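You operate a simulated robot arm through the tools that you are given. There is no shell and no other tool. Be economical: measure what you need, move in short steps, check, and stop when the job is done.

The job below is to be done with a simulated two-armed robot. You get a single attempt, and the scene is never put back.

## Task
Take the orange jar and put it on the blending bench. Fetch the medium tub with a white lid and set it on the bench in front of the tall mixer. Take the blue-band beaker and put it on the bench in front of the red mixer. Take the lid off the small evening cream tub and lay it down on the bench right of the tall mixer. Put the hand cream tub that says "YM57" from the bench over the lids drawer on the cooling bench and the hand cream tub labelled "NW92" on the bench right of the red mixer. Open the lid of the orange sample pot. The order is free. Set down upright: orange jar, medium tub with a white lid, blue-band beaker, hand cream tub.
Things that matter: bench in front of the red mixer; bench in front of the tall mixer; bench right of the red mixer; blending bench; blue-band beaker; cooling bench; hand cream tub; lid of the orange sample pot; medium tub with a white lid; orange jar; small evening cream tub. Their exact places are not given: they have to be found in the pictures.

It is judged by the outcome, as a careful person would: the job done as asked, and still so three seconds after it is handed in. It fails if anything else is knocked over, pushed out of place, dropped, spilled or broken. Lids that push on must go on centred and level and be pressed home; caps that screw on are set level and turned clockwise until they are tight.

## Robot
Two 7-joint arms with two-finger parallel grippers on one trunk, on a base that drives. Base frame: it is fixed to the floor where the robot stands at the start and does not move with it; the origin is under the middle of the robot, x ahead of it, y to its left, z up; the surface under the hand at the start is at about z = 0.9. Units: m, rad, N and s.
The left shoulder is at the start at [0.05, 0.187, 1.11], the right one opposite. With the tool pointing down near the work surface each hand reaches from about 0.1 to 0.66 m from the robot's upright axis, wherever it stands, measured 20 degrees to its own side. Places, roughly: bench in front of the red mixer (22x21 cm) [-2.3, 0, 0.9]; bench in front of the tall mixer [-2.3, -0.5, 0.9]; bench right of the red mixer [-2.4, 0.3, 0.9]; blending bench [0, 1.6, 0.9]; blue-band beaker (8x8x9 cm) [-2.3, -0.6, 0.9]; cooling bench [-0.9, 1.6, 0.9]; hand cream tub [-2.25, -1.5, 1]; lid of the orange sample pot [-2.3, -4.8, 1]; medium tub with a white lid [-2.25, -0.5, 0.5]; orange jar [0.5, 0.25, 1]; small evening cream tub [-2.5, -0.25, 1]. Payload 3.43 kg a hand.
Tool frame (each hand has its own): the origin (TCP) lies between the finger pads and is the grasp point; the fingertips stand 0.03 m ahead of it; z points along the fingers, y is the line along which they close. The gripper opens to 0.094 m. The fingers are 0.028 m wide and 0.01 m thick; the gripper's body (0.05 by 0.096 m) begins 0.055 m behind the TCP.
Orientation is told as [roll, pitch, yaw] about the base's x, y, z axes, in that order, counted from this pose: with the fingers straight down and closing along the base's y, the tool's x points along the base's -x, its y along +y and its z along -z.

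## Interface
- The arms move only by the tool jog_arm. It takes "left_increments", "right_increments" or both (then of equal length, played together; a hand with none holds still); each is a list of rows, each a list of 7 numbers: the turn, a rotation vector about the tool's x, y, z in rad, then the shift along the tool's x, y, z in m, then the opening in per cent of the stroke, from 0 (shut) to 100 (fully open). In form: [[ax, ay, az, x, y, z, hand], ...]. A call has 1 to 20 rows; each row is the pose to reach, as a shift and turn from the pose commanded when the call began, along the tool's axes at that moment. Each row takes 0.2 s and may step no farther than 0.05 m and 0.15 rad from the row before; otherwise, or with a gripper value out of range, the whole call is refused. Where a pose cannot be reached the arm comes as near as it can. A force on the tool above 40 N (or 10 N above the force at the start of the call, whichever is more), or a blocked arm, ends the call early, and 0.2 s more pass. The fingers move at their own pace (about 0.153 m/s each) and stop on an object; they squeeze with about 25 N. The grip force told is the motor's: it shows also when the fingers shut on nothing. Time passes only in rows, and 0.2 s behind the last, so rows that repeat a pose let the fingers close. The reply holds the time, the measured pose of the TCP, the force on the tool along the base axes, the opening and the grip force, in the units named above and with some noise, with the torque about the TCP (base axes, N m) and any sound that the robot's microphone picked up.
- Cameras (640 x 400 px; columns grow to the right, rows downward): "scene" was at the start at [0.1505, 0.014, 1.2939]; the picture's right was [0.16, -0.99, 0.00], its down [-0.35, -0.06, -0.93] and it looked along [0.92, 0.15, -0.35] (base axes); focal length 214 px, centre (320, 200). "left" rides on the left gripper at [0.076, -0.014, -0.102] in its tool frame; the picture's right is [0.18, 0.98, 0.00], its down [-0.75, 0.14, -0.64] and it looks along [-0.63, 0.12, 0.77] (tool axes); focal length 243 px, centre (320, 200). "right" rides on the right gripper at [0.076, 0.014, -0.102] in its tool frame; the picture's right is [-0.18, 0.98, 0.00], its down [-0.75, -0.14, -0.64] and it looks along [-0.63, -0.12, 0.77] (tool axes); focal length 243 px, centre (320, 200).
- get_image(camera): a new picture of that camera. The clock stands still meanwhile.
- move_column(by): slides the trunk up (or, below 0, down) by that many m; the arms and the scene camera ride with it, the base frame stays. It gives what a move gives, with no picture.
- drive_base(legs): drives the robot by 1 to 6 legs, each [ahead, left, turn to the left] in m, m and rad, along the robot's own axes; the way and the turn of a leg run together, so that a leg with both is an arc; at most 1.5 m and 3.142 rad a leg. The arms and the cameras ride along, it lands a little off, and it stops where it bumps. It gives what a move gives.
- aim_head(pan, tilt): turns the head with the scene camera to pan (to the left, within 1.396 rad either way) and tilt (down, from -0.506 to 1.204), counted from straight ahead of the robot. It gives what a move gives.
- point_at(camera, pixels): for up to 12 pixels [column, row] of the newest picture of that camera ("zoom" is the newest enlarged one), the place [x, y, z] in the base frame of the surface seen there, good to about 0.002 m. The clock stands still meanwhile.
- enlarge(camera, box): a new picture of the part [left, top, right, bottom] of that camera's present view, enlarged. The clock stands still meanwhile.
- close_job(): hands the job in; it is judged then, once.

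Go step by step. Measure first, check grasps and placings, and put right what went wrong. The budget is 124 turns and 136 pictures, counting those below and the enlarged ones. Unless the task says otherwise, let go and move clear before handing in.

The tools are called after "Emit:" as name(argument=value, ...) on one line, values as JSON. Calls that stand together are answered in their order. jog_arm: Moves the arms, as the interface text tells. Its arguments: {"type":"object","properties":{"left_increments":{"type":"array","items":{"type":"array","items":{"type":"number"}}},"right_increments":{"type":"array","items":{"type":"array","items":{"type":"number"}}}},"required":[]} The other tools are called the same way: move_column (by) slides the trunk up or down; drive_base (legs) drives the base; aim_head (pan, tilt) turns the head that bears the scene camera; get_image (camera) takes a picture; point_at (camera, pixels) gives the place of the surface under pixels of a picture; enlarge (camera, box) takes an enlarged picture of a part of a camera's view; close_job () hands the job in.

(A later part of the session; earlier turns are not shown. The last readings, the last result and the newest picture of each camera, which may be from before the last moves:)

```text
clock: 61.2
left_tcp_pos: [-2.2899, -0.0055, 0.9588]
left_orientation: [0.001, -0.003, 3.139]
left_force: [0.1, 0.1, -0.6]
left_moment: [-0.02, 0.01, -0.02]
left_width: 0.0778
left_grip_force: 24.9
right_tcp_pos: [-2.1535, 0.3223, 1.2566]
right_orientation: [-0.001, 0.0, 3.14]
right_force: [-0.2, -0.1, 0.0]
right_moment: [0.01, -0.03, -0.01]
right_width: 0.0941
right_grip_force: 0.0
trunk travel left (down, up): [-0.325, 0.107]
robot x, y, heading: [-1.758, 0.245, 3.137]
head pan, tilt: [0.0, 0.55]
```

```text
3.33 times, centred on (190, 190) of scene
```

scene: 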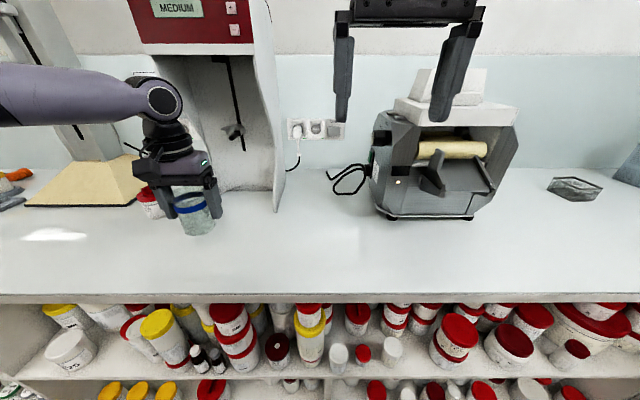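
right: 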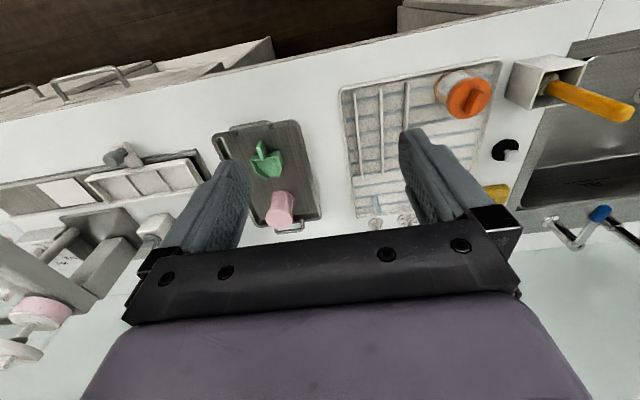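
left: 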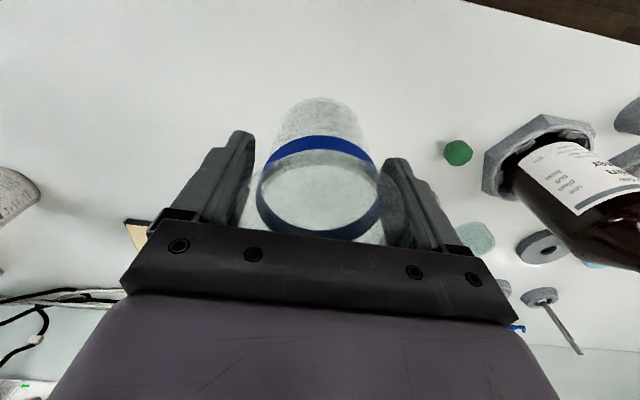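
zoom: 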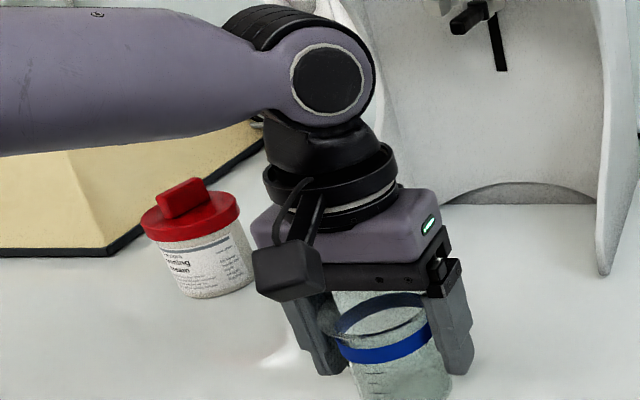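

Nearly down; I press 2 mm further, release and rise.

Emit:
jog_arm(left_increments=[[0, 0, 0, 0, 0, 0.0015, 0], [0, 0, 0, 0, 0, 0.0015, 30], [0, 0, 0, 0, 0, 0.0015, 100], [0, 0, 0, 0, 0, 0.0015, 100], [0, 0, 0, 0, 0, -0.04, 100], [0, 0, 0, 0, 0, -0.08, 100], [0, 0, 0, 0, 0, -0.12, 100], [0, 0, 0, 0.04, 0, -0.14, 100], [0, 0, 0, 0.08, 0, -0.14, 100], [0, 0, 0, 0.12, 0, -0.14, 100], [0, 0, 0, 0.16, 0, -0.14, 100]])

Emit:
get_image(camera="scene")

```text
clock: 63.6
left_tcp_pos: [-2.1298, -0.0053, 1.0983]
left_orientation: [0.0, -0.003, 3.141]
left_force: [0.5, -1.0, 0.7]
left_moment: [-0.03, 0.03, -0.03]
left_width: 0.0941
left_grip_force: 0.0
right_tcp_pos: [-2.1527, 0.3225, 1.2558]
right_orientation: [0.001, -0.001, 3.141]
right_force: [-0.9, 0.3, 0.2]
right_moment: [0.0, -0.01, 0.01]
right_width: 0.0941
right_grip_force: 0.1
trunk travel left (down, up): [-0.325, 0.107]
robot x, y, heading: [-1.7575, 0.2462, 3.136]
head pan, tilt: [0.0, 0.55]
```

```text
105 pictures are left
```

scene: 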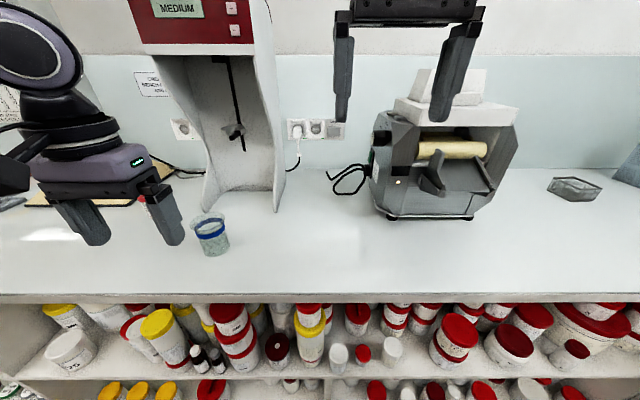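

The beaker stands in front of the red mixer. Next is the evening cream tub at (-2.41,-0.235): I move the base left 0.24 m and a bit closer, then look with the left camera.

Emit:
drive_base(legs=[[0, 0.24, 0], [0.07, 0, 0]])

Emit:
move_column(by=0.06)

Emit:
get_image(camera="left")

Emit:
get_image(camera="scene")

```text
clock: 66.9
left_tcp_pos: [-2.205, -0.237, 1.0986]
left_orientation: [-0.001, -0.001, 3.137]
left_force: [-0.2, 0.1, -0.8]
left_moment: [0.0, -0.02, 0.02]
left_width: 0.0941
left_grip_force: 0.0
right_tcp_pos: [-2.225, 0.089, 1.257]
right_orientation: [0.0, 0.0, 3.136]
right_force: [0.1, 0.2, 0.2]
right_moment: [-0.01, 0.0, 0.01]
right_width: 0.0942
right_grip_force: 0.0
trunk travel left (down, up): [-0.325, 0.107]
robot x, y, heading: [-1.8254, 0.0113, 3.135]
head pan, tilt: [0.0, 0.55]
```

```text
clock: 67.9
left_tcp_pos: [-2.2045, -0.2372, 1.1581]
left_orientation: [0.0, -0.001, 3.137]
left_force: [0.5, 0.5, 0.4]
left_moment: [0.01, -0.01, 0.02]
left_width: 0.0942
left_grip_force: 0.0
right_tcp_pos: [-2.2246, 0.0883, 1.3154]
right_orientation: [0.0, 0.0, 3.138]
right_force: [0.2, 0.6, 0.0]
right_moment: [-0.01, -0.02, 0.03]
right_width: 0.094
right_grip_force: 0.1
trunk travel left (down, up): [-0.385, 0.047]
robot x, y, heading: [-1.8307, 0.0089, 3.133]
head pan, tilt: [0.0, 0.55]
```

```text
104 pictures are left
```

left: 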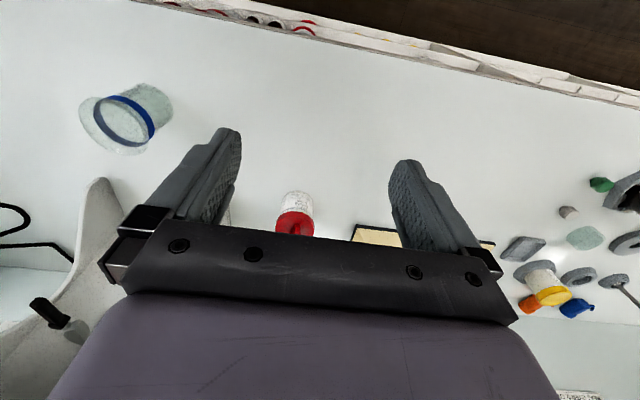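

```text
103 pictures are left
```

scene: 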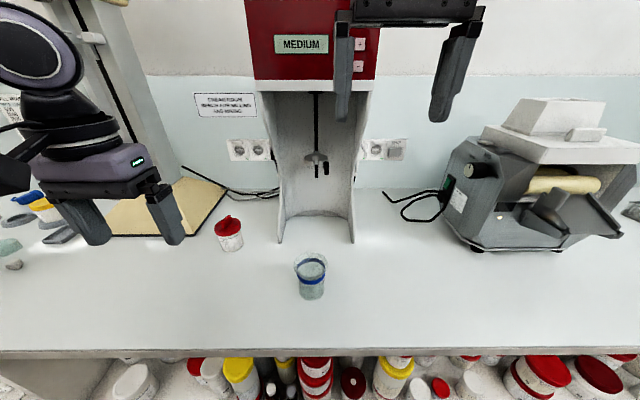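

Emit:
enlarge(camera="scene", box=[190, 190, 270, 260])

Emit:
point_at(camera="zoom", pixels=[[300, 240], [290, 190], [340, 290], [320, 350], [240, 250], [395, 300], [300, 480], [210, 280], [430, 270], [320, 210]])

```text
5.71 times, centred on (230, 225) of scene
```

zoom: 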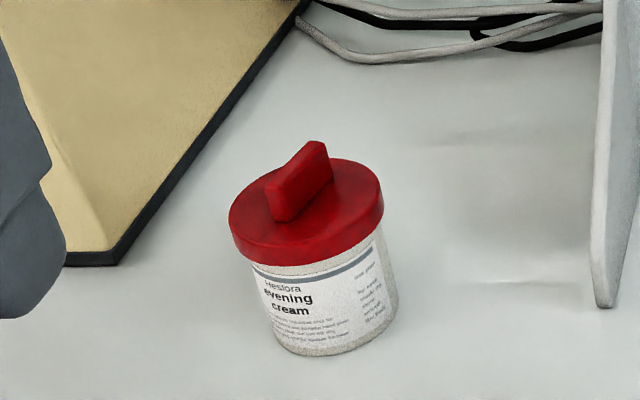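

```text
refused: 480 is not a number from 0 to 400
```

Emit:
point_at(camera="zoom", pixels=[[300, 185], [283, 200], [320, 155], [245, 215], [375, 195], [290, 235], [320, 345], [268, 320], [395, 290], [350, 165], [105, 255]])

```text
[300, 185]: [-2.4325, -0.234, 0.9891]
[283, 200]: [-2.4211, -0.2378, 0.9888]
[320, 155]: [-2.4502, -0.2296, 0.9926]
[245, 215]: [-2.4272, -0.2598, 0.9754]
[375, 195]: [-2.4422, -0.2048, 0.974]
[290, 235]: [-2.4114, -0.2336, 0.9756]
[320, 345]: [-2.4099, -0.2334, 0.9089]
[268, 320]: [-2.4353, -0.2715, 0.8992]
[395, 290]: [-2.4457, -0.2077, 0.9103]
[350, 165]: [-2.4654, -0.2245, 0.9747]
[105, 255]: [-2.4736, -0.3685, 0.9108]
```

The lid ridge runs along x, centre (-2.436,-0.234), ridge top ≈0.993. I approach above it with half-closed fingers to test reach.

Emit:
jog_arm(left_increments=[[0, 0, 0, 0, -0.002, 0.045, 60], [0, 0, 0, 0, -0.003, 0.09, 50], [0, 0, 0, -0.04, -0.003, 0.09, 50], [0, 0, 0, -0.08, -0.003, 0.09, 50], [0, 0, 0, -0.12, -0.003, 0.09, 50], [0, 0, 0, -0.16, -0.003, 0.09, 50], [0, 0, 0, -0.2, -0.003, 0.09, 50], [0, 0, 0, -0.231, -0.003, 0.09, 50], [0, 0, 0, -0.231, -0.003, 0.09, 50]])

Emit:
enlarge(camera="scene", box=[160, 150, 320, 270])

Emit:
get_image(camera="left")

```text
clock: 69.9
left_tcp_pos: [-2.3784, -0.2546, 1.0707]
left_orientation: [0.001, -0.006, 3.138]
left_force: [-0.6, 0.2, -0.6]
left_moment: [0.0, 0.01, 0.01]
left_width: 0.0472
left_grip_force: 0.1
left hand out of reach, approached as far as the arm can: row 7, 8, 9
right_tcp_pos: [-2.2243, 0.0894, 1.3165]
right_orientation: [0.0, 0.0, 3.136]
right_force: [0.2, 0.6, -0.6]
right_moment: [0.02, 0.01, -0.01]
right_width: 0.0938
right_grip_force: 0.0
trunk travel left (down, up): [-0.385, 0.047]
robot x, y, heading: [-1.8273, 0.0122, 3.13]
head pan, tilt: [0.0, 0.55]
```

```text
3.33 times, centred on (240, 210) of scene
```

zoom: 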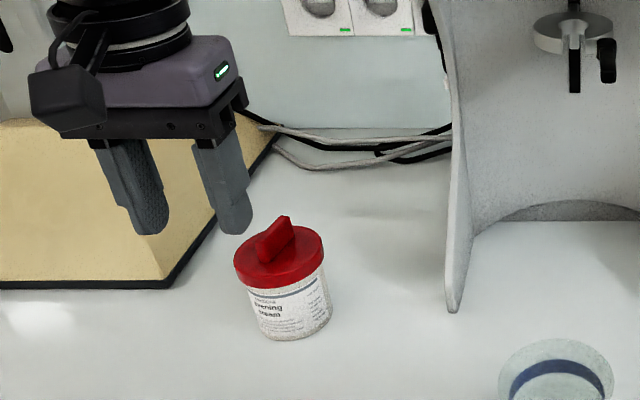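

```text
100 pictures are left
```

left: 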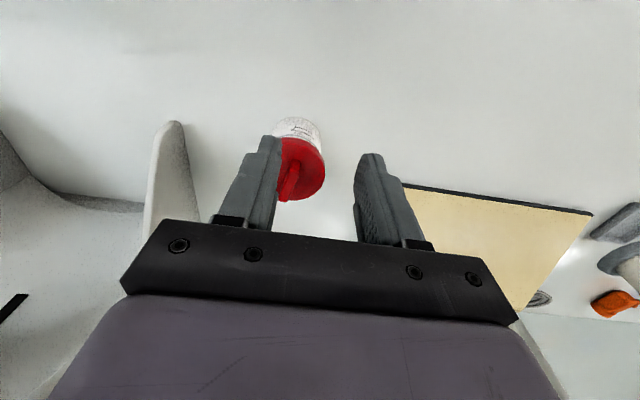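

Reach ends 0.06 m short. Since the ridge lies along x, I can tilt the fingers forward about y by 0.4 rad to gain reach, then advance.

Emit:
jog_arm(left_increments=[[0, -0.13, 0, 0, 0, 0, 50], [0, -0.26, 0, 0, 0, 0, 50], [0, -0.4, 0, 0, 0, 0, 50], [0, -0.4, 0, -0.03, -0.012, 0, 50], [0, -0.4, 0, -0.058, -0.0206, 0, 50], [0, -0.4, 0, -0.058, -0.0206, 0.02, 50], [0, -0.4, 0, -0.058, -0.0206, 0.02, 50]])

Emit:
enlarge(camera="scene", box=[160, 150, 320, 270])

Emit:
get_image(camera="left")

```text
clock: 71.5
left_tcp_pos: [-2.4366, -0.2359, 1.0503]
left_orientation: [-0.001, -0.401, 3.138]
left_force: [-0.2, -0.4, -1.0]
left_moment: [0.02, -0.04, 0.01]
left_width: 0.0467
left_grip_force: 0.0
right_tcp_pos: [-2.223, 0.0893, 1.3161]
right_orientation: [-0.001, 0.0, 3.137]
right_force: [0.1, 0.5, -0.4]
right_moment: [0.01, 0.0, -0.01]
right_width: 0.094
right_grip_force: 0.0
trunk travel left (down, up): [-0.385, 0.047]
robot x, y, heading: [-1.8309, 0.0117, 3.132]
head pan, tilt: [0.0, 0.55]
```

```text
3.33 times, centred on (240, 210) of scene
```

zoom: 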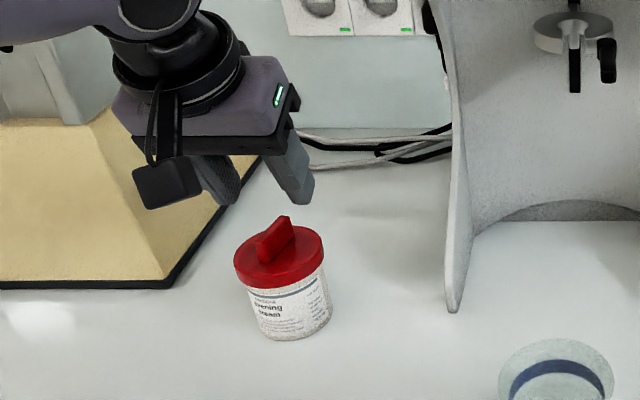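

```text
98 pictures are left
```

left: 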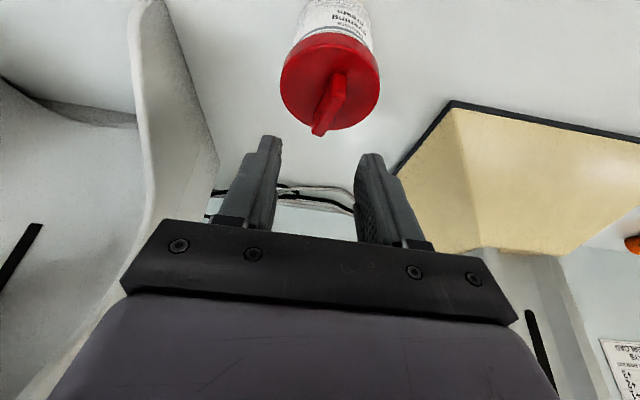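

Tilt works. I measure ridge ends in the left view to align its yaw and centre.

Emit:
point_at(camera="left", pixels=[[340, 78], [330, 100], [318, 130], [284, 88], [377, 92], [330, 60], [350, 127], [326, 115]])

```text
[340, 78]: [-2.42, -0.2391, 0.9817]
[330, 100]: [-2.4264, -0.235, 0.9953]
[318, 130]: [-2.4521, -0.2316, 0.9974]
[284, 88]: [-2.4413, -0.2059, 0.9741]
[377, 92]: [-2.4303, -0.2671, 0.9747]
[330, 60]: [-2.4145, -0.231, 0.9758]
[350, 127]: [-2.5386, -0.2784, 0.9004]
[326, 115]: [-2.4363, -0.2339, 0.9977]
```

I align yaw (−0.18), lower so the tips straddle the ridge, and close.

Emit:
jog_arm(left_increments=[[0.035, 0, 0.083, 0, -0.001, 0, 50], [0.07, 0, 0.166, 0, -0.001, 0, 50], [0.07, 0, 0.166, 0.008, -0.001, 0.019, 50], [0.07, 0, 0.166, 0.0152, -0.001, 0.036, 50], [0.07, 0, 0.166, 0.0152, -0.001, 0.036, 0], [0.07, 0, 0.166, 0.0152, -0.001, 0.036, 0], [0.07, 0, 0.166, 0.0152, -0.001, 0.036, 0]])

Emit:
enlarge(camera="scene", box=[160, 150, 320, 270])

```text
clock: 73.1
left_tcp_pos: [-2.4362, -0.2337, 1.0107]
left_orientation: [0.001, -0.403, 2.957]
left_force: [-0.1, -0.1, -1.5]
left_moment: [-0.03, 0.02, 0.01]
left_width: 0.0085
left_grip_force: 25.2
right_tcp_pos: [-2.2247, 0.0887, 1.3158]
right_orientation: [0.001, 0.0, 3.137]
right_force: [0.9, 0.0, -0.2]
right_moment: [-0.03, 0.01, -0.03]
right_width: 0.094
right_grip_force: 0.1
trunk travel left (down, up): [-0.385, 0.047]
robot x, y, heading: [-1.8275, 0.0124, 3.139]
head pan, tilt: [0.0, 0.55]
```

```text
3.33 times, centred on (240, 210) of scene
```

zoom: 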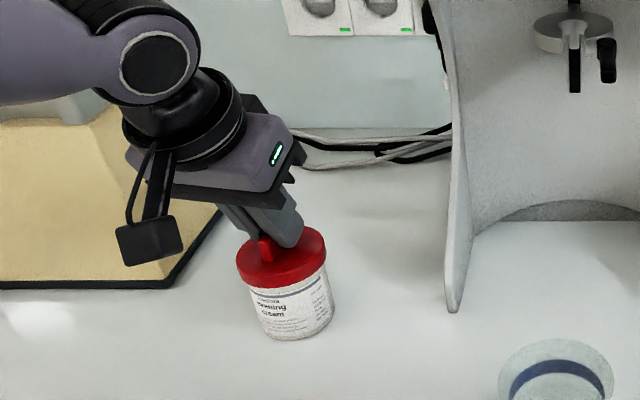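

The ridge is held (8.5 mm). I pull up 2 cm slowly and watch whether the tub comes along.

Emit:
jog_arm(left_increments=[[0, 0, 0, -0.002, 0, -0.0046, 0], [0, 0, 0, -0.004, 0, -0.0092, 0], [0, 0, 0, -0.006, 0, -0.0138, 0], [0, 0, 0, -0.0078, 0, -0.0184, 0]])

Emit:
enlarge(camera="scene", box=[160, 150, 320, 270])

```text
clock: 74.1
left_tcp_pos: [-2.4368, -0.2354, 1.0314]
left_orientation: [0.0, -0.401, 2.957]
left_force: [0.6, 0.0, -1.5]
left_moment: [-0.02, -0.01, 0.01]
left_width: 0.0084
left_grip_force: 24.7
right_tcp_pos: [-2.225, 0.089, 1.3156]
right_orientation: [0.0, 0.0, 3.136]
right_force: [-0.9, 0.2, 0.3]
right_moment: [0.03, -0.01, 0.0]
right_width: 0.0938
right_grip_force: 0.1
trunk travel left (down, up): [-0.385, 0.047]
robot x, y, heading: [-1.8287, 0.0122, 3.131]
head pan, tilt: [0.0, 0.55]
```

```text
3.33 times, centred on (240, 210) of scene
```

zoom: 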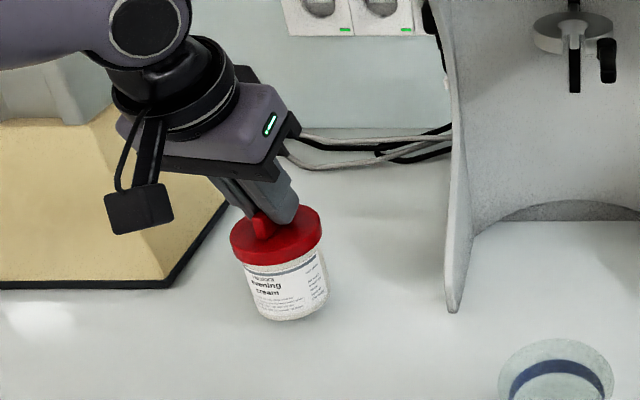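

The tub comes up with its lid, so it has to be held by the right hand. I lift more and pull back to a roomier place first.

Emit:
jog_arm(left_increments=[[0, 0, 0, -0.012, 0, -0.028, 0], [0, 0, 0, -0.023, 0, -0.055, 0], [0, 0, 0, 0.014, 0, -0.071, 0], [0, 0, 0, 0.05, 0, -0.086, 0], [0, 0, 0, 0.087, 0, -0.101, 0], [0, 0, 0, 0.097, 0, -0.105, 0], [0, 0, 0, 0.097, 0, -0.105, 0]])

Emit:
drive_base(legs=[[0, 0.2, 0]])

Emit:
get_image(camera="scene")

```text
clock: 75.7
left_tcp_pos: [-2.3089, -0.258, 1.091]
left_orientation: [0.002, -0.402, 2.957]
left_force: [0.1, 0.3, -1.3]
left_moment: [0.01, 0.01, 0.01]
left_width: 0.0085
left_grip_force: 25.3
right_tcp_pos: [-2.2241, 0.0894, 1.3173]
right_orientation: [-0.001, 0.001, 3.136]
right_force: [-0.1, 0.5, 0.5]
right_moment: [0.02, -0.02, -0.03]
right_width: 0.0939
right_grip_force: 0.1
trunk travel left (down, up): [-0.385, 0.047]
robot x, y, heading: [-1.8299, 0.0133, 3.137]
head pan, tilt: [0.0, 0.55]
```

```text
clock: 78.1
left_tcp_pos: [-2.3076, -0.4575, 1.091]
left_orientation: [0.002, -0.402, 2.962]
left_force: [-0.3, -0.5, -1.1]
left_moment: [0.01, 0.02, 0.0]
left_width: 0.0087
left_grip_force: 24.9
right_tcp_pos: [-2.2249, -0.112, 1.3155]
right_orientation: [0.0, 0.0, 3.141]
right_force: [0.1, -0.2, 0.5]
right_moment: [0.01, -0.02, -0.01]
right_width: 0.094
right_grip_force: 0.1
trunk travel left (down, up): [-0.385, 0.047]
robot x, y, heading: [-1.8281, -0.185, 3.142]
head pan, tilt: [0.0, 0.55]
```

```text
95 pictures are left
```

scene: 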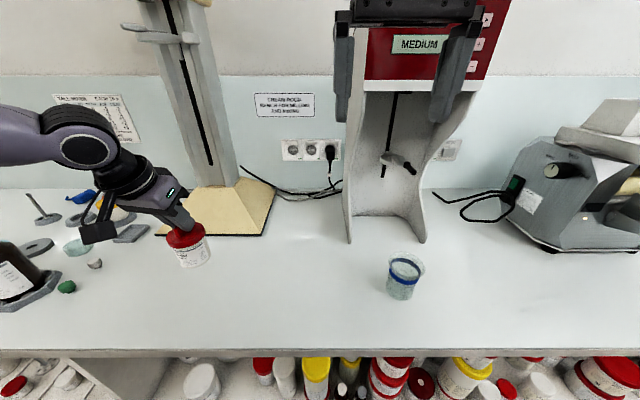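

I bring the tub toward the middle (y≈-0.25), turning it −0.6 rad so the left wrist stays on its own side.

Emit:
jog_arm(left_increments=[[0.047, 0, 0.111, -0.001, -0.04, 0, 0], [0.093, 0, 0.221, -0.002, -0.08, 0.001, 0], [0.14, 0, 0.332, -0.003, -0.12, 0.001, 0], [0.187, 0, 0.442, -0.005, -0.16, 0.002, 0], [0.233, 0, 0.553, -0.0058, -0.202, 0.0024, 0], [0.233, 0, 0.553, -0.0058, -0.202, 0.0024, 0]])

Emit:
get_image(camera="scene")

```text
clock: 79.5
left_tcp_pos: [-2.2743, -0.2646, 1.0912]
left_orientation: [0.002, -0.402, 2.36]
left_force: [0.3, 0.5, -0.6]
left_moment: [0.02, 0.01, 0.01]
left_width: 0.0085
left_grip_force: 24.5
left hand out of reach, approached as far as the arm can: row 5, 6
right_tcp_pos: [-2.2241, -0.1123, 1.3159]
right_orientation: [0.0, -0.001, 3.139]
right_force: [0.3, 0.3, -0.1]
right_moment: [0.01, 0.01, 0.02]
right_width: 0.094
right_grip_force: 0.1
trunk travel left (down, up): [-0.385, 0.047]
robot x, y, heading: [-1.8264, -0.1858, 3.142]
head pan, tilt: [0.0, 0.55]
```

```text
94 pictures are left
```

scene: 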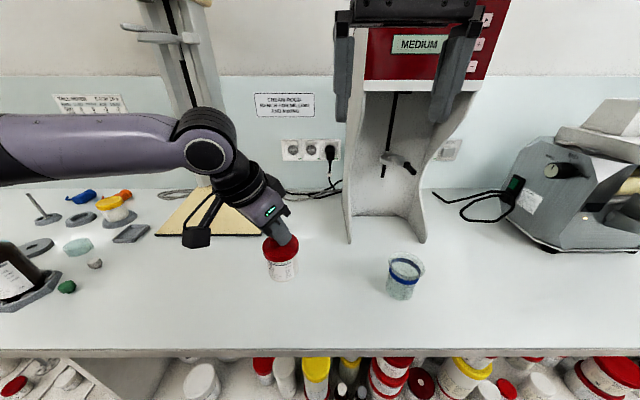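

I lower the tub onto the bench while yawing the right hand so it will approach from the right front.

Emit:
jog_arm(left_increments=[[0, 0, 0, 0.008, 0, 0.018, 0], [0, 0, 0, 0.016, 0, 0.036, 0], [0, 0, 0, 0.023, 0, 0.055, 0], [0, 0, 0, 0.028, 0, 0.066, 0], [0, 0, 0, 0.0303, 0, 0.0718, 0], [0, 0, 0, 0.0307, 0, 0.0728, 0], [0, 0, 0, 0.0307, 0, 0.0728, 0]], right_increments=[[0, 0, -0.14, 0.02, 0, 0, 100], [0, 0, -0.28, 0.04, 0, 0, 100], [0, 0, -0.42, 0.06, 0, 0, 100], [0, 0, -0.56, 0.06, 0, 0, 100], [0, 0, -0.7, 0.06, 0, 0, 100], [0, 0, -0.84, 0.06, 0, 0, 100], [0, 0, -0.927, 0.06, 0, 0, 100]])

```text
clock: 81.1
left_tcp_pos: [-2.2731, -0.2741, 1.0167]
left_orientation: [0.001, -0.4, 2.359]
left_force: [-0.1, 0.1, -0.9]
left_moment: [0.03, 0.04, -0.03]
left_width: 0.0086
left_grip_force: 25.1
left hand out of reach, approached as far as the arm can: row 3, 4, 5, 6, 7
right_tcp_pos: [-2.1657, -0.1115, 1.3164]
right_orientation: [0.002, 0.0, -2.214]
right_force: [0.3, -0.5, -0.4]
right_moment: [-0.01, 0.01, -0.01]
right_width: 0.0941
right_grip_force: 0.0
trunk travel left (down, up): [-0.385, 0.047]
robot x, y, heading: [-1.829, -0.1881, 3.14]
head pan, tilt: [0.0, 0.55]
```

5 mm above bench and at the reach edge; I pull it back 3 cm and lower the rest, while tilting the right hand.

Emit:
jog_arm(left_increments=[[0, 0, 0, 0.014, 0, -0.006, 0], [0, 0, 0, 0.0276, 0, -0.0117, 0], [0, 0, 0, 0.0285, 0, -0.009, 0], [0, 0, 0, 0.0293, 0, -0.0075, 0], [0, 0, 0, 0.0299, 0, -0.0062, 0], [0, 0, 0, 0.0299, 0, -0.0062, 0], [0, 0, 0, 0.0299, 0, -0.0062, 0]], right_increments=[[0, -0.14, 0, 0, 0, 0, 100], [0, -0.28, 0, 0, 0, 0, 100], [0, -0.42, 0, 0, 0, 0, 100], [0, -0.56, 0, 0, 0, 0, 100], [0, -0.7, 0, 0, 0, 0, 100], [0, -0.84, 0, 0, 0, 0, 100], [0, -0.96, 0, 0, 0, 0, 100]])

Emit:
get_image(camera="scene")

Emit:
get_image(camera="right")

```text
clock: 82.7
left_tcp_pos: [-2.2511, -0.296, 1.0105]
left_orientation: [0.002, -0.4, 2.362]
left_force: [-0.2, -0.3, -0.4]
left_moment: [-0.04, -0.02, -0.02]
left_width: 0.0087
left_grip_force: 25.3
right_tcp_pos: [-2.164, -0.1109, 1.3167]
right_orientation: [0.0, -0.964, -2.217]
right_force: [0.0, 0.9, -0.3]
right_moment: [-0.02, 0.02, 0.02]
right_width: 0.0941
right_grip_force: 0.0
trunk travel left (down, up): [-0.385, 0.047]
robot x, y, heading: [-1.829, -0.1872, 3.143]
head pan, tilt: [0.0, 0.55]
```

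```text
93 pictures are left
```

scene: 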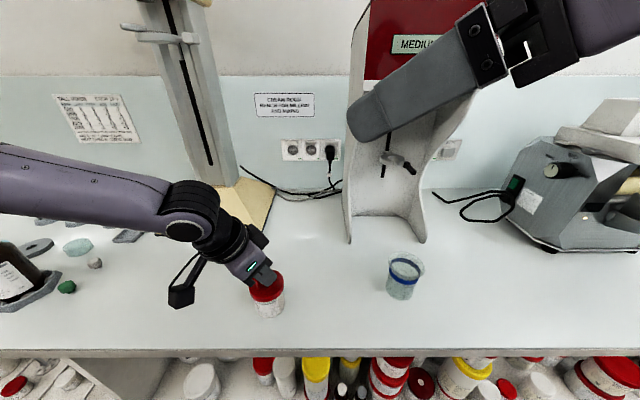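

```text
92 pictures are left
```

right: 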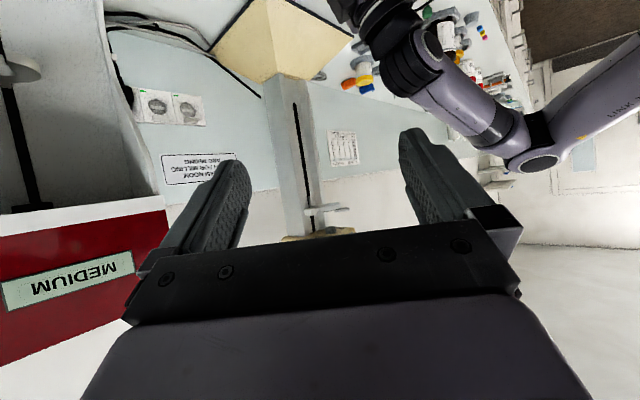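

I'll set the right tilt to 0.85 and bring it to a pre-grasp point 0.12 m from the tub body along its fingers.

Emit:
jog_arm(right_increments=[[0, 0.03, 0, 0.023, 0.005, 0.032, 100], [0, 0.06, 0, 0.046, 0.01, 0.064, 100], [0, 0.09, 0, 0.069, 0.016, 0.095, 100], [0, 0.114, 0, 0.092, 0.021, 0.127, 100], [0, 0.114, 0, 0.115, 0.026, 0.159, 100], [0, 0.114, 0, 0.138, 0.031, 0.191, 100], [0, 0.114, 0, 0.161, 0.037, 0.222, 100], [0, 0.114, 0, 0.1849, 0.0419, 0.2545, 100], [0, 0.114, 0, 0.1849, 0.0419, 0.2545, 100]])

Emit:
get_image(camera="right")

Emit:
get_image(camera="scene")

```text
clock: 84.7
left_tcp_pos: [-2.2508, -0.2961, 1.0092]
left_orientation: [0.001, -0.4, 2.36]
left_force: [-0.1, 0.7, -0.1]
left_moment: [0.01, -0.02, 0.01]
left_width: 0.0088
left_grip_force: 24.4
right_tcp_pos: [-2.1926, -0.217, 1.0201]
right_orientation: [0.001, -0.845, -2.217]
right_force: [0.0, -0.5, -0.1]
right_moment: [-0.01, -0.01, 0.0]
right_width: 0.0939
right_grip_force: 0.0
trunk travel left (down, up): [-0.385, 0.047]
robot x, y, heading: [-1.8325, -0.1855, 3.141]
head pan, tilt: [0.0, 0.55]
```

```text
91 pictures are left
```

right: 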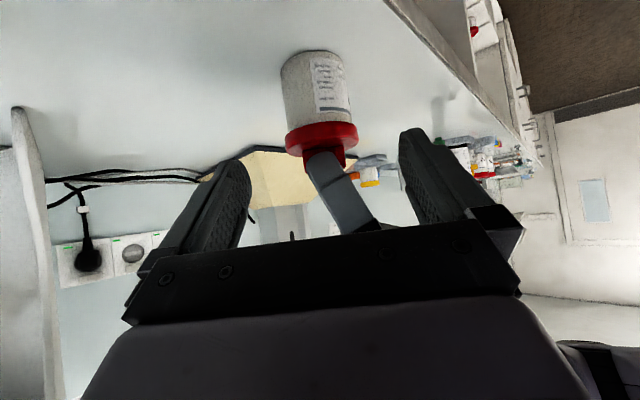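

```text
90 pictures are left
```

scene: 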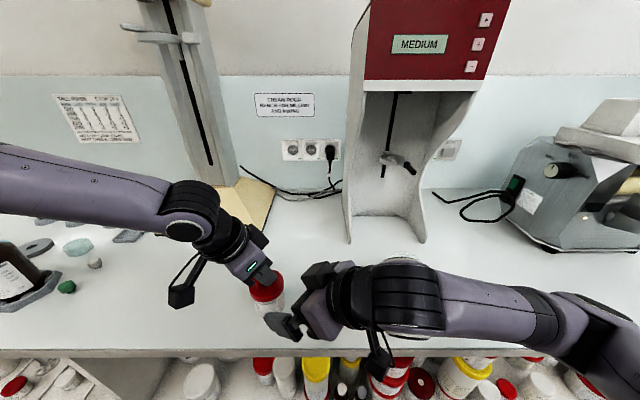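

I measure the tub from the right camera before closing in.

Emit:
point_at(camera="right", pixels=[[287, 90], [346, 90], [316, 90], [316, 58], [320, 120], [322, 130], [295, 120], [345, 118], [322, 152]])

```text
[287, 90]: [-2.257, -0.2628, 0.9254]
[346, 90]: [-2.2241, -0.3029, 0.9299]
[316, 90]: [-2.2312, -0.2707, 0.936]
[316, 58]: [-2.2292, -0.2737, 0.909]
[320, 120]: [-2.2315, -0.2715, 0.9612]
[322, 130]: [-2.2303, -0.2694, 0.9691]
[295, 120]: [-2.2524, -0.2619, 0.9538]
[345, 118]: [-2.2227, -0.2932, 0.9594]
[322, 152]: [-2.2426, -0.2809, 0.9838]
```

Aligned. I advance 0.12 m along the fingers and close the right hand on the tub body.

Emit:
jog_arm(right_increments=[[0, 0, 0, 0, 0.0005, 0.03, 100], [0, 0, 0, 0.0005, 0.001, 0.06, 100], [0, 0, 0, 0.001, 0.0015, 0.09, 100], [0, 0, 0, 0.0015, 0.0015, 0.11, 100], [0, 0, 0, 0.0015, 0.0015, 0.1204, 100], [0, 0, 0, 0.0015, 0.0015, 0.1204, 100]])

Emit:
get_image(camera="right")

Emit:
enlarge(camera="scene", box=[200, 220, 360, 340])

```text
clock: 86.1
left_tcp_pos: [-2.2506, -0.2953, 1.01]
left_orientation: [0.002, -0.402, 2.36]
left_force: [0.1, -0.9, -0.5]
left_moment: [-0.03, 0.03, -0.02]
left_width: 0.0086
left_grip_force: 24.9
right_tcp_pos: [-2.2451, -0.2891, 0.9372]
right_orientation: [0.0, -0.846, -2.217]
right_force: [-0.5, 0.2, 0.0]
right_moment: [0.01, -0.02, -0.01]
right_width: 0.0938
right_grip_force: 0.2
trunk travel left (down, up): [-0.385, 0.047]
robot x, y, heading: [-1.8336, -0.1839, 3.142]
head pan, tilt: [0.0, 0.55]
```

```text
89 pictures are left
```

right: 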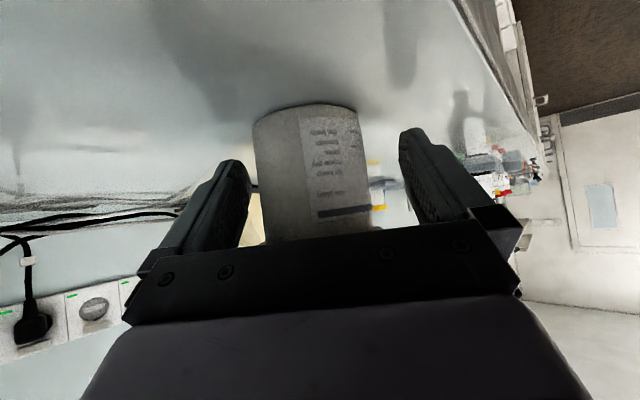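

```text
3.33 times, centred on (280, 280) of scene
```

zoom: 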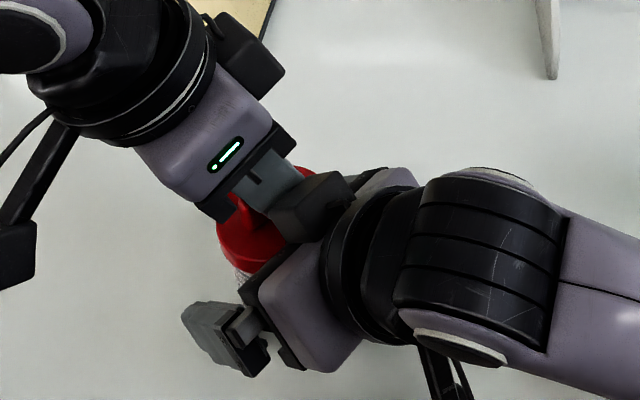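

The right finger base passes close to the left fingers, so I close in stages watching force.

Emit:
jog_arm(right_increments=[[0, 0, 0, 0, 0, 0, 80], [0, 0, 0, 0, 0, 0, 65], [0, 0, 0, 0, 0, 0, 0], [0, 0, 0, 0, 0, 0, 0], [0, 0, 0, 0, 0, 0, 0]])

Emit:
enlarge(camera="scene", box=[200, 220, 360, 340])

```text
clock: 87.3
left_tcp_pos: [-2.2511, -0.2961, 1.0095]
left_orientation: [0.001, -0.398, 2.361]
left_force: [14.7, -10.5, 6.4]
left_moment: [-0.37, -0.5, 0.0]
left_width: 0.0085
left_grip_force: 24.9
right_tcp_pos: [-2.2475, -0.2882, 0.9364]
right_orientation: [-0.004, -0.845, -2.217]
right_force: [-15.7, 10.6, -3.2]
right_moment: [-0.26, -0.54, -0.19]
right_width: 0.0645
right_grip_force: 25.1
trunk travel left (down, up): [-0.385, 0.047]
robot x, y, heading: [-1.8295, -0.1888, 3.14]
head pan, tilt: [0.0, 0.55]
heard: snap
```

```text
3.33 times, centred on (280, 280) of scene
```

zoom: 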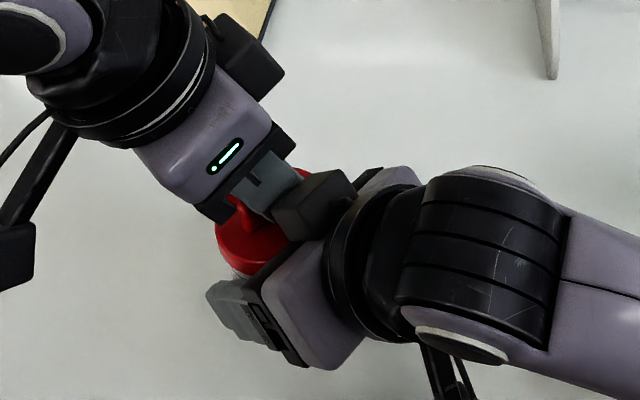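

A "snap" was heard, likely the push-on lid popping. I lift the left hand gently 1 cm and look.

Emit:
jog_arm(left_increments=[[0, 0, 0, -0.001, 0, -0.0023, 0], [0, 0, 0, -0.002, 0, -0.0046, 0], [0, 0, 0, -0.004, 0, -0.0092, 0], [0, 0, 0, -0.0058, 0, -0.0138, 0]])

Emit:
enlarge(camera="scene", box=[200, 220, 360, 340])

Emit:
get_image(camera="left")

```text
clock: 88.3
left_tcp_pos: [-2.2496, -0.2953, 1.0246]
left_orientation: [0.003, -0.401, 2.36]
left_force: [10.5, -7.1, -5.1]
left_moment: [-0.09, -0.11, 0.09]
left_width: 0.0084
left_grip_force: 24.6
right_tcp_pos: [-2.246, -0.2901, 0.9377]
right_orientation: [0.002, -0.85, -2.217]
right_force: [-10.9, 5.2, 6.2]
right_moment: [-0.1, -0.55, -0.09]
right_width: 0.0648
right_grip_force: 25.0
trunk travel left (down, up): [-0.385, 0.047]
robot x, y, heading: [-1.8293, -0.189, 3.144]
head pan, tilt: [0.0, 0.55]
```

```text
3.33 times, centred on (280, 280) of scene
```

zoom: 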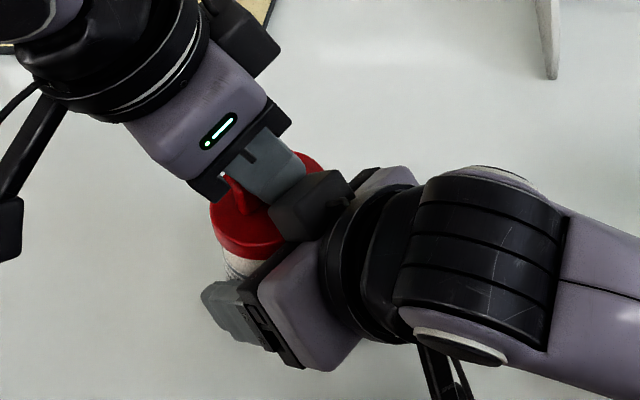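

```text
85 pictures are left
```

left: 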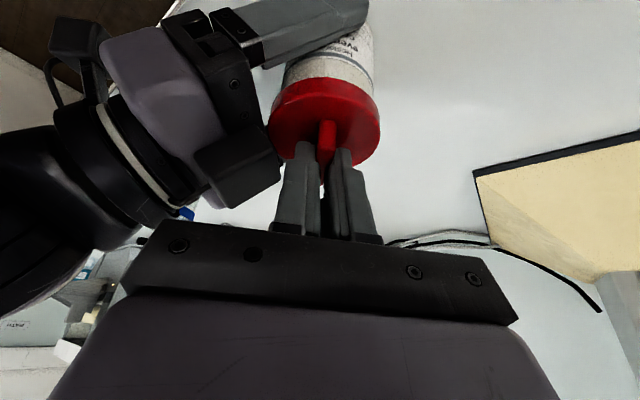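

Unclear whether the lid separated; I pull a further 2.5 cm and look again.

Emit:
jog_arm(left_increments=[[0, 0, 0, -0.002, 0, -0.0046, 0], [0, 0, 0, -0.004, 0, -0.0092, 0], [0, 0, 0, -0.006, 0, -0.014, 0], [0, 0, 0, -0.0078, 0, -0.0184, 0], [0, 0, 0, -0.0097, 0, -0.023, 0]])

Emit:
enlarge(camera="scene", box=[200, 220, 360, 340])

Emit:
get_image(camera="right")

```text
clock: 89.5
left_tcp_pos: [-2.2507, -0.2959, 1.0509]
left_orientation: [0.003, -0.403, 2.359]
left_force: [-2.7, -8.6, -6.9]
left_moment: [-1.21, -0.03, -0.17]
left_width: 0.0101
left_grip_force: 25.3
right_tcp_pos: [-2.2476, -0.289, 0.9372]
right_orientation: [-0.002, -0.847, -2.216]
right_force: [4.3, 9.3, 11.3]
right_moment: [-0.4, 0.0, -0.08]
right_width: 0.0645
right_grip_force: 25.0
trunk travel left (down, up): [-0.385, 0.047]
robot x, y, heading: [-1.8278, -0.1867, 3.139]
head pan, tilt: [0.0, 0.55]
```

```text
3.33 times, centred on (280, 280) of scene
```

zoom: 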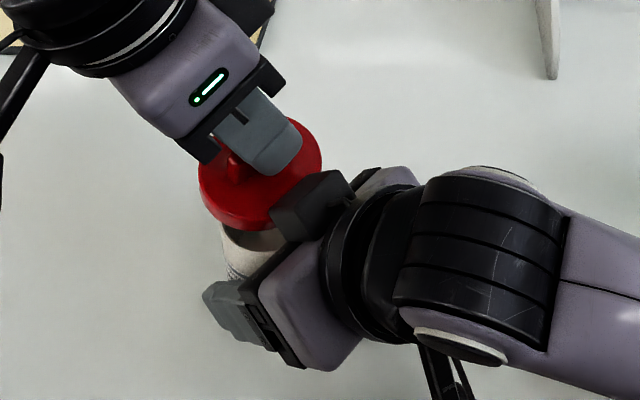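

```text
83 pictures are left
```

right: 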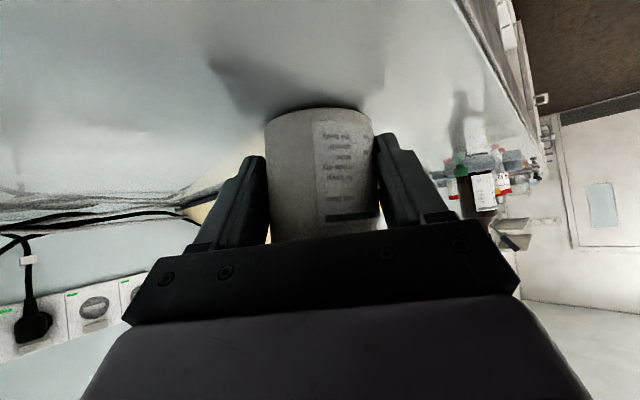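

The lid is off, but its edge is caught under the right gripper's corner. I slide the left hand sideways away from the right hand.

Emit:
jog_arm(left_increments=[[0, 0, 0, 0.001, 0.01, 0.001, 0], [0, 0, 0, 0.002, 0.022, 0.0, 0], [0, 0, 0, 0.004, 0.035, -0.001, 0], [0, 0, 0, 0.005, 0.05, -0.002, 0], [0, 0, 0, 0.006, 0.065, -0.0026, 0], [0, 0, 0, 0.006, 0.08, -0.0026, 0]])

Emit:
enlarge(camera="scene", box=[160, 200, 360, 340])

Emit:
get_image(camera="left")

```text
clock: 90.9
left_tcp_pos: [-2.3021, -0.3573, 1.0508]
left_orientation: [0.001, -0.402, 2.359]
left_force: [0.3, 1.0, 0.4]
left_moment: [0.0, 0.02, 0.0]
left_width: 0.0085
left_grip_force: 24.7
right_tcp_pos: [-2.2463, -0.2893, 0.9377]
right_orientation: [-0.001, -0.844, -2.216]
right_force: [-0.4, 0.7, -0.5]
right_moment: [-0.04, 0.01, 0.01]
right_width: 0.0645
right_grip_force: 24.5
trunk travel left (down, up): [-0.385, 0.047]
robot x, y, heading: [-1.8292, -0.1884, 3.141]
head pan, tilt: [0.0, 0.55]
```

```text
2.86 times, centred on (260, 270) of scene
```

zoom: 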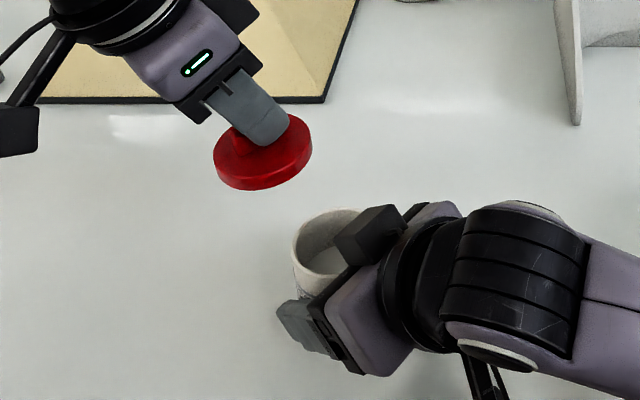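

```text
81 pictures are left
```

left: 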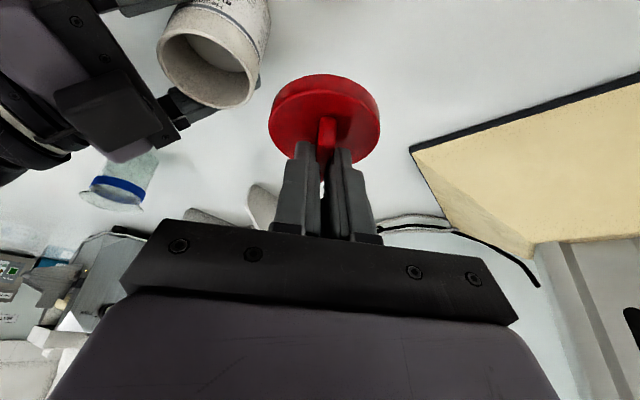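

The lid is free and the open tub stands in the right hand. I move the left hand aside and carry the tub back to its old place with the right hand.

Emit:
jog_arm(left_increments=[[0, 0, 0, 0.015, 0.024, -0.024, 0], [0, 0, 0, 0.03, 0.047, -0.049, 0], [0, 0, 0, 0.045, 0.071, -0.073, 0], [0, 0, 0, 0.045, 0.071, -0.073, 0], [0, 0, 0, 0.045, 0.071, -0.073, 0], [0, 0, 0, 0.045, 0.071, -0.073, 0], [0, 0, 0, 0.045, 0.071, -0.073, 0], [0, 0, 0, 0.045, 0.071, -0.073, 0], [0, 0, 0, 0.045, 0.071, -0.073, 0], [0, 0, 0, 0.045, 0.071, -0.073, 0]], right_increments=[[0, 0, 0, 0, 0, 0, 0], [0, 0, 0, 0, 0, 0, 0], [0, 0, 0, -0.0075, 0, -0.0067, 0], [0, 0, 0, -0.015, 0, -0.0133, 0], [0, 0, 0, -0.023, -0.034, -0.005, 0], [0, 0, 0, -0.0305, -0.068, 0.004, 0], [0, 0, 0, -0.038, -0.101, 0.013, 0], [0, 0, 0, -0.046, -0.135, 0.022, 0], [0, 0, 0, -0.0538, -0.1688, 0.0304, 0], [0, 0, 0, -0.0538, -0.1688, 0.0304, 0]])

Emit:
get_image(camera="scene")

```text
clock: 93.1
left_tcp_pos: [-2.3016, -0.4557, 1.1015]
left_orientation: [0.001, -0.402, 2.359]
left_force: [0.0, -0.5, 0.0]
left_moment: [0.05, 0.05, -0.01]
left_width: 0.0086
left_grip_force: 24.7
right_tcp_pos: [-2.4142, -0.2366, 0.9563]
right_orientation: [0.001, -0.846, -2.216]
right_force: [-0.1, 0.3, -1.4]
right_moment: [0.01, 0.02, 0.01]
right_width: 0.0642
right_grip_force: 25.0
trunk travel left (down, up): [-0.385, 0.047]
robot x, y, heading: [-1.8301, -0.1869, 3.142]
head pan, tilt: [0.0, 0.55]
```

```text
80 pictures are left
```

scene: 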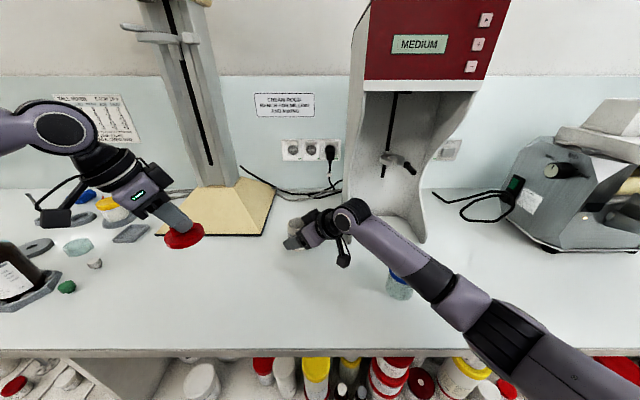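

I lower the tub, release, and back the right hand off along its fingers, then up.

Emit:
jog_arm(right_increments=[[0, 0, 0, 0.0075, 0, 0.0065, 0], [0, 0, 0, 0.0138, 0, 0.0122, 0], [0, 0, 0, 0.0143, 0, 0.0128, 0], [0, 0, 0, 0.0143, 0, 0.0128, 60], [0, 0, 0, 0.0143, 0, 0.0128, 100], [0, 0, 0, 0.0143, 0, 0.0128, 100], [0, 0, 0, 0.0143, 0, -0.02, 100], [0, 0, 0, 0.0143, 0, -0.06, 100], [0, 0, 0, 0.0143, 0, -0.1, 100], [0, 0, 0, -0.01, 0, -0.13, 100], [0, 0, 0, -0.04, 0, -0.16, 100], [0, 0, 0, -0.07, 0, -0.19, 100], [0, 0, 0, -0.1, 0, -0.22, 100]])

Emit:
get_image(camera="scene")

```text
clock: 95.9
left_tcp_pos: [-2.3002, -0.4565, 1.1001]
left_orientation: [0.003, -0.401, 2.36]
left_force: [-0.1, -0.2, -0.2]
left_moment: [0.0, 0.0, -0.02]
left_width: 0.0086
left_grip_force: 25.3
right_tcp_pos: [-2.3597, -0.1573, 1.1779]
right_orientation: [-0.001, -0.844, -2.216]
right_force: [0.8, 0.1, -0.1]
right_moment: [0.02, 0.0, 0.03]
right_width: 0.094
right_grip_force: 0.1
trunk travel left (down, up): [-0.385, 0.047]
robot x, y, heading: [-1.8264, -0.1853, 3.14]
head pan, tilt: [0.0, 0.55]
```

```text
79 pictures are left
```

scene: 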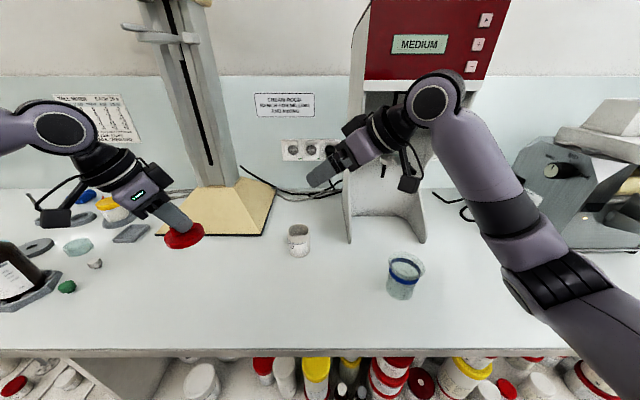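

The open tub stands at its place. I retract and level the right hand, then shift the base right 0.1 m so the left hand can lay the lid down.

Emit:
jog_arm(right_increments=[[0, 0, 0, 0.02, 0.04, -0.022, 100], [0, 0, 0, 0.04, 0.08, -0.045, 100], [0, 0, 0, 0.06, 0.12, -0.0675, 100], [0, 0.14, 0, 0.06, 0.12, -0.0675, 100], [0, 0.28, 0, 0.06, 0.12, -0.0675, 100], [0, 0.42, 0, 0.06, 0.12, -0.0675, 100], [0, 0.56, 0, 0.06, 0.12, -0.0675, 100], [0, 0.7, 0, 0.06, 0.12, -0.0675, 100], [0, 0.845, 0, 0.06, 0.12, -0.0675, 100]])

Emit:
drive_base(legs=[[0, -0.1, 0]])

```text
refused: row 2 steps farther than a row can; nothing moved
```

```text
clock: 97.5
left_tcp_pos: [-2.2998, -0.3552, 1.1007]
left_orientation: [0.002, -0.401, 2.359]
left_force: [0.3, 0.0, -0.3]
left_moment: [-0.04, -0.01, -0.03]
left_width: 0.0084
left_grip_force: 24.5
right_tcp_pos: [-2.3585, -0.0544, 1.177]
right_orientation: [0.001, -0.847, -2.217]
right_force: [0.7, 0.4, 0.7]
right_moment: [-0.02, 0.01, -0.01]
right_width: 0.0943
right_grip_force: 0.0
trunk travel left (down, up): [-0.385, 0.047]
robot x, y, heading: [-1.8307, -0.0849, 3.137]
head pan, tilt: [0.0, 0.55]
```

The base moved; I redo the right-hand retract with smaller steps while moving the lid over (-2.30,-0.29) and down.

Emit:
jog_arm(left_increments=[[0, 0, 0, -0.021, -0.023, 0.009, 0], [0, 0, 0, -0.042, -0.046, 0.0177, 0], [0, 0, 0, -0.028, -0.046, 0.051, 0], [0, 0, 0, -0.014, -0.046, 0.085, 0], [0, 0, 0, 0.0, -0.046, 0.117, 0], [0, 0, 0, 0.0067, -0.046, 0.1328, 0], [0, 0, 0, 0.0067, -0.046, 0.1328, 0], [0, 0, 0, 0.0067, -0.046, 0.1328, 0], [0, 0, 0, 0.0067, -0.046, 0.1328, 0], [0, 0, 0, 0.0067, -0.046, 0.1328, 0]], right_increments=[[0, 0, 0, 0.015, 0.03, -0.017, 100], [0, 0, 0, 0.03, 0.06, -0.034, 100], [0, 0, 0, 0.045, 0.09, -0.051, 100], [0, 0, 0, 0.06, 0.12, -0.0675, 100], [0, 0.14, 0, 0.06, 0.12, -0.0675, 100], [0, 0.28, 0, 0.06, 0.12, -0.0675, 100], [0, 0.42, 0, 0.06, 0.12, -0.0675, 100], [0, 0.56, 0, 0.06, 0.12, -0.0675, 100], [0, 0.7, 0, 0.06, 0.12, -0.0675, 100], [0, 0.845, 0, 0.06, 0.12, -0.0675, 100]])

Emit:
get_image(camera="scene")

Emit:
enlarge(camera="scene", box=[160, 200, 300, 300])

```text
clock: 99.7
left_tcp_pos: [-2.3009, -0.2905, 0.9755]
left_orientation: [0.001, -0.402, 2.36]
left_force: [0.1, 0.3, 0.6]
left_moment: [0.01, 0.01, 0.0]
left_width: 0.0088
left_grip_force: 24.4
right_tcp_pos: [-2.2099, -0.0562, 1.1777]
right_orientation: [-0.001, 0.0, -2.216]
right_force: [-0.5, -0.3, 0.3]
right_moment: [0.0, 0.02, -0.01]
right_width: 0.094
right_grip_force: 0.0
trunk travel left (down, up): [-0.385, 0.047]
robot x, y, heading: [-1.8278, -0.0859, 3.135]
head pan, tilt: [0.0, 0.55]
```

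```text
78 pictures are left
```

scene: 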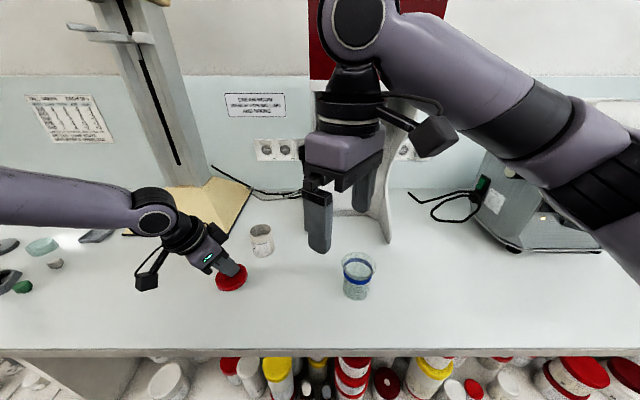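

```text
4.00 times, centred on (230, 250) of scene
```

zoom: 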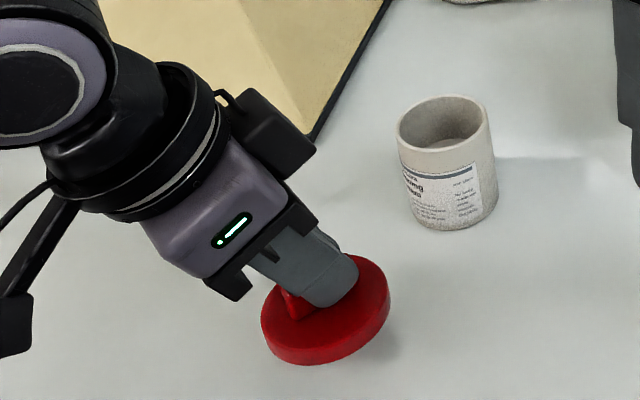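

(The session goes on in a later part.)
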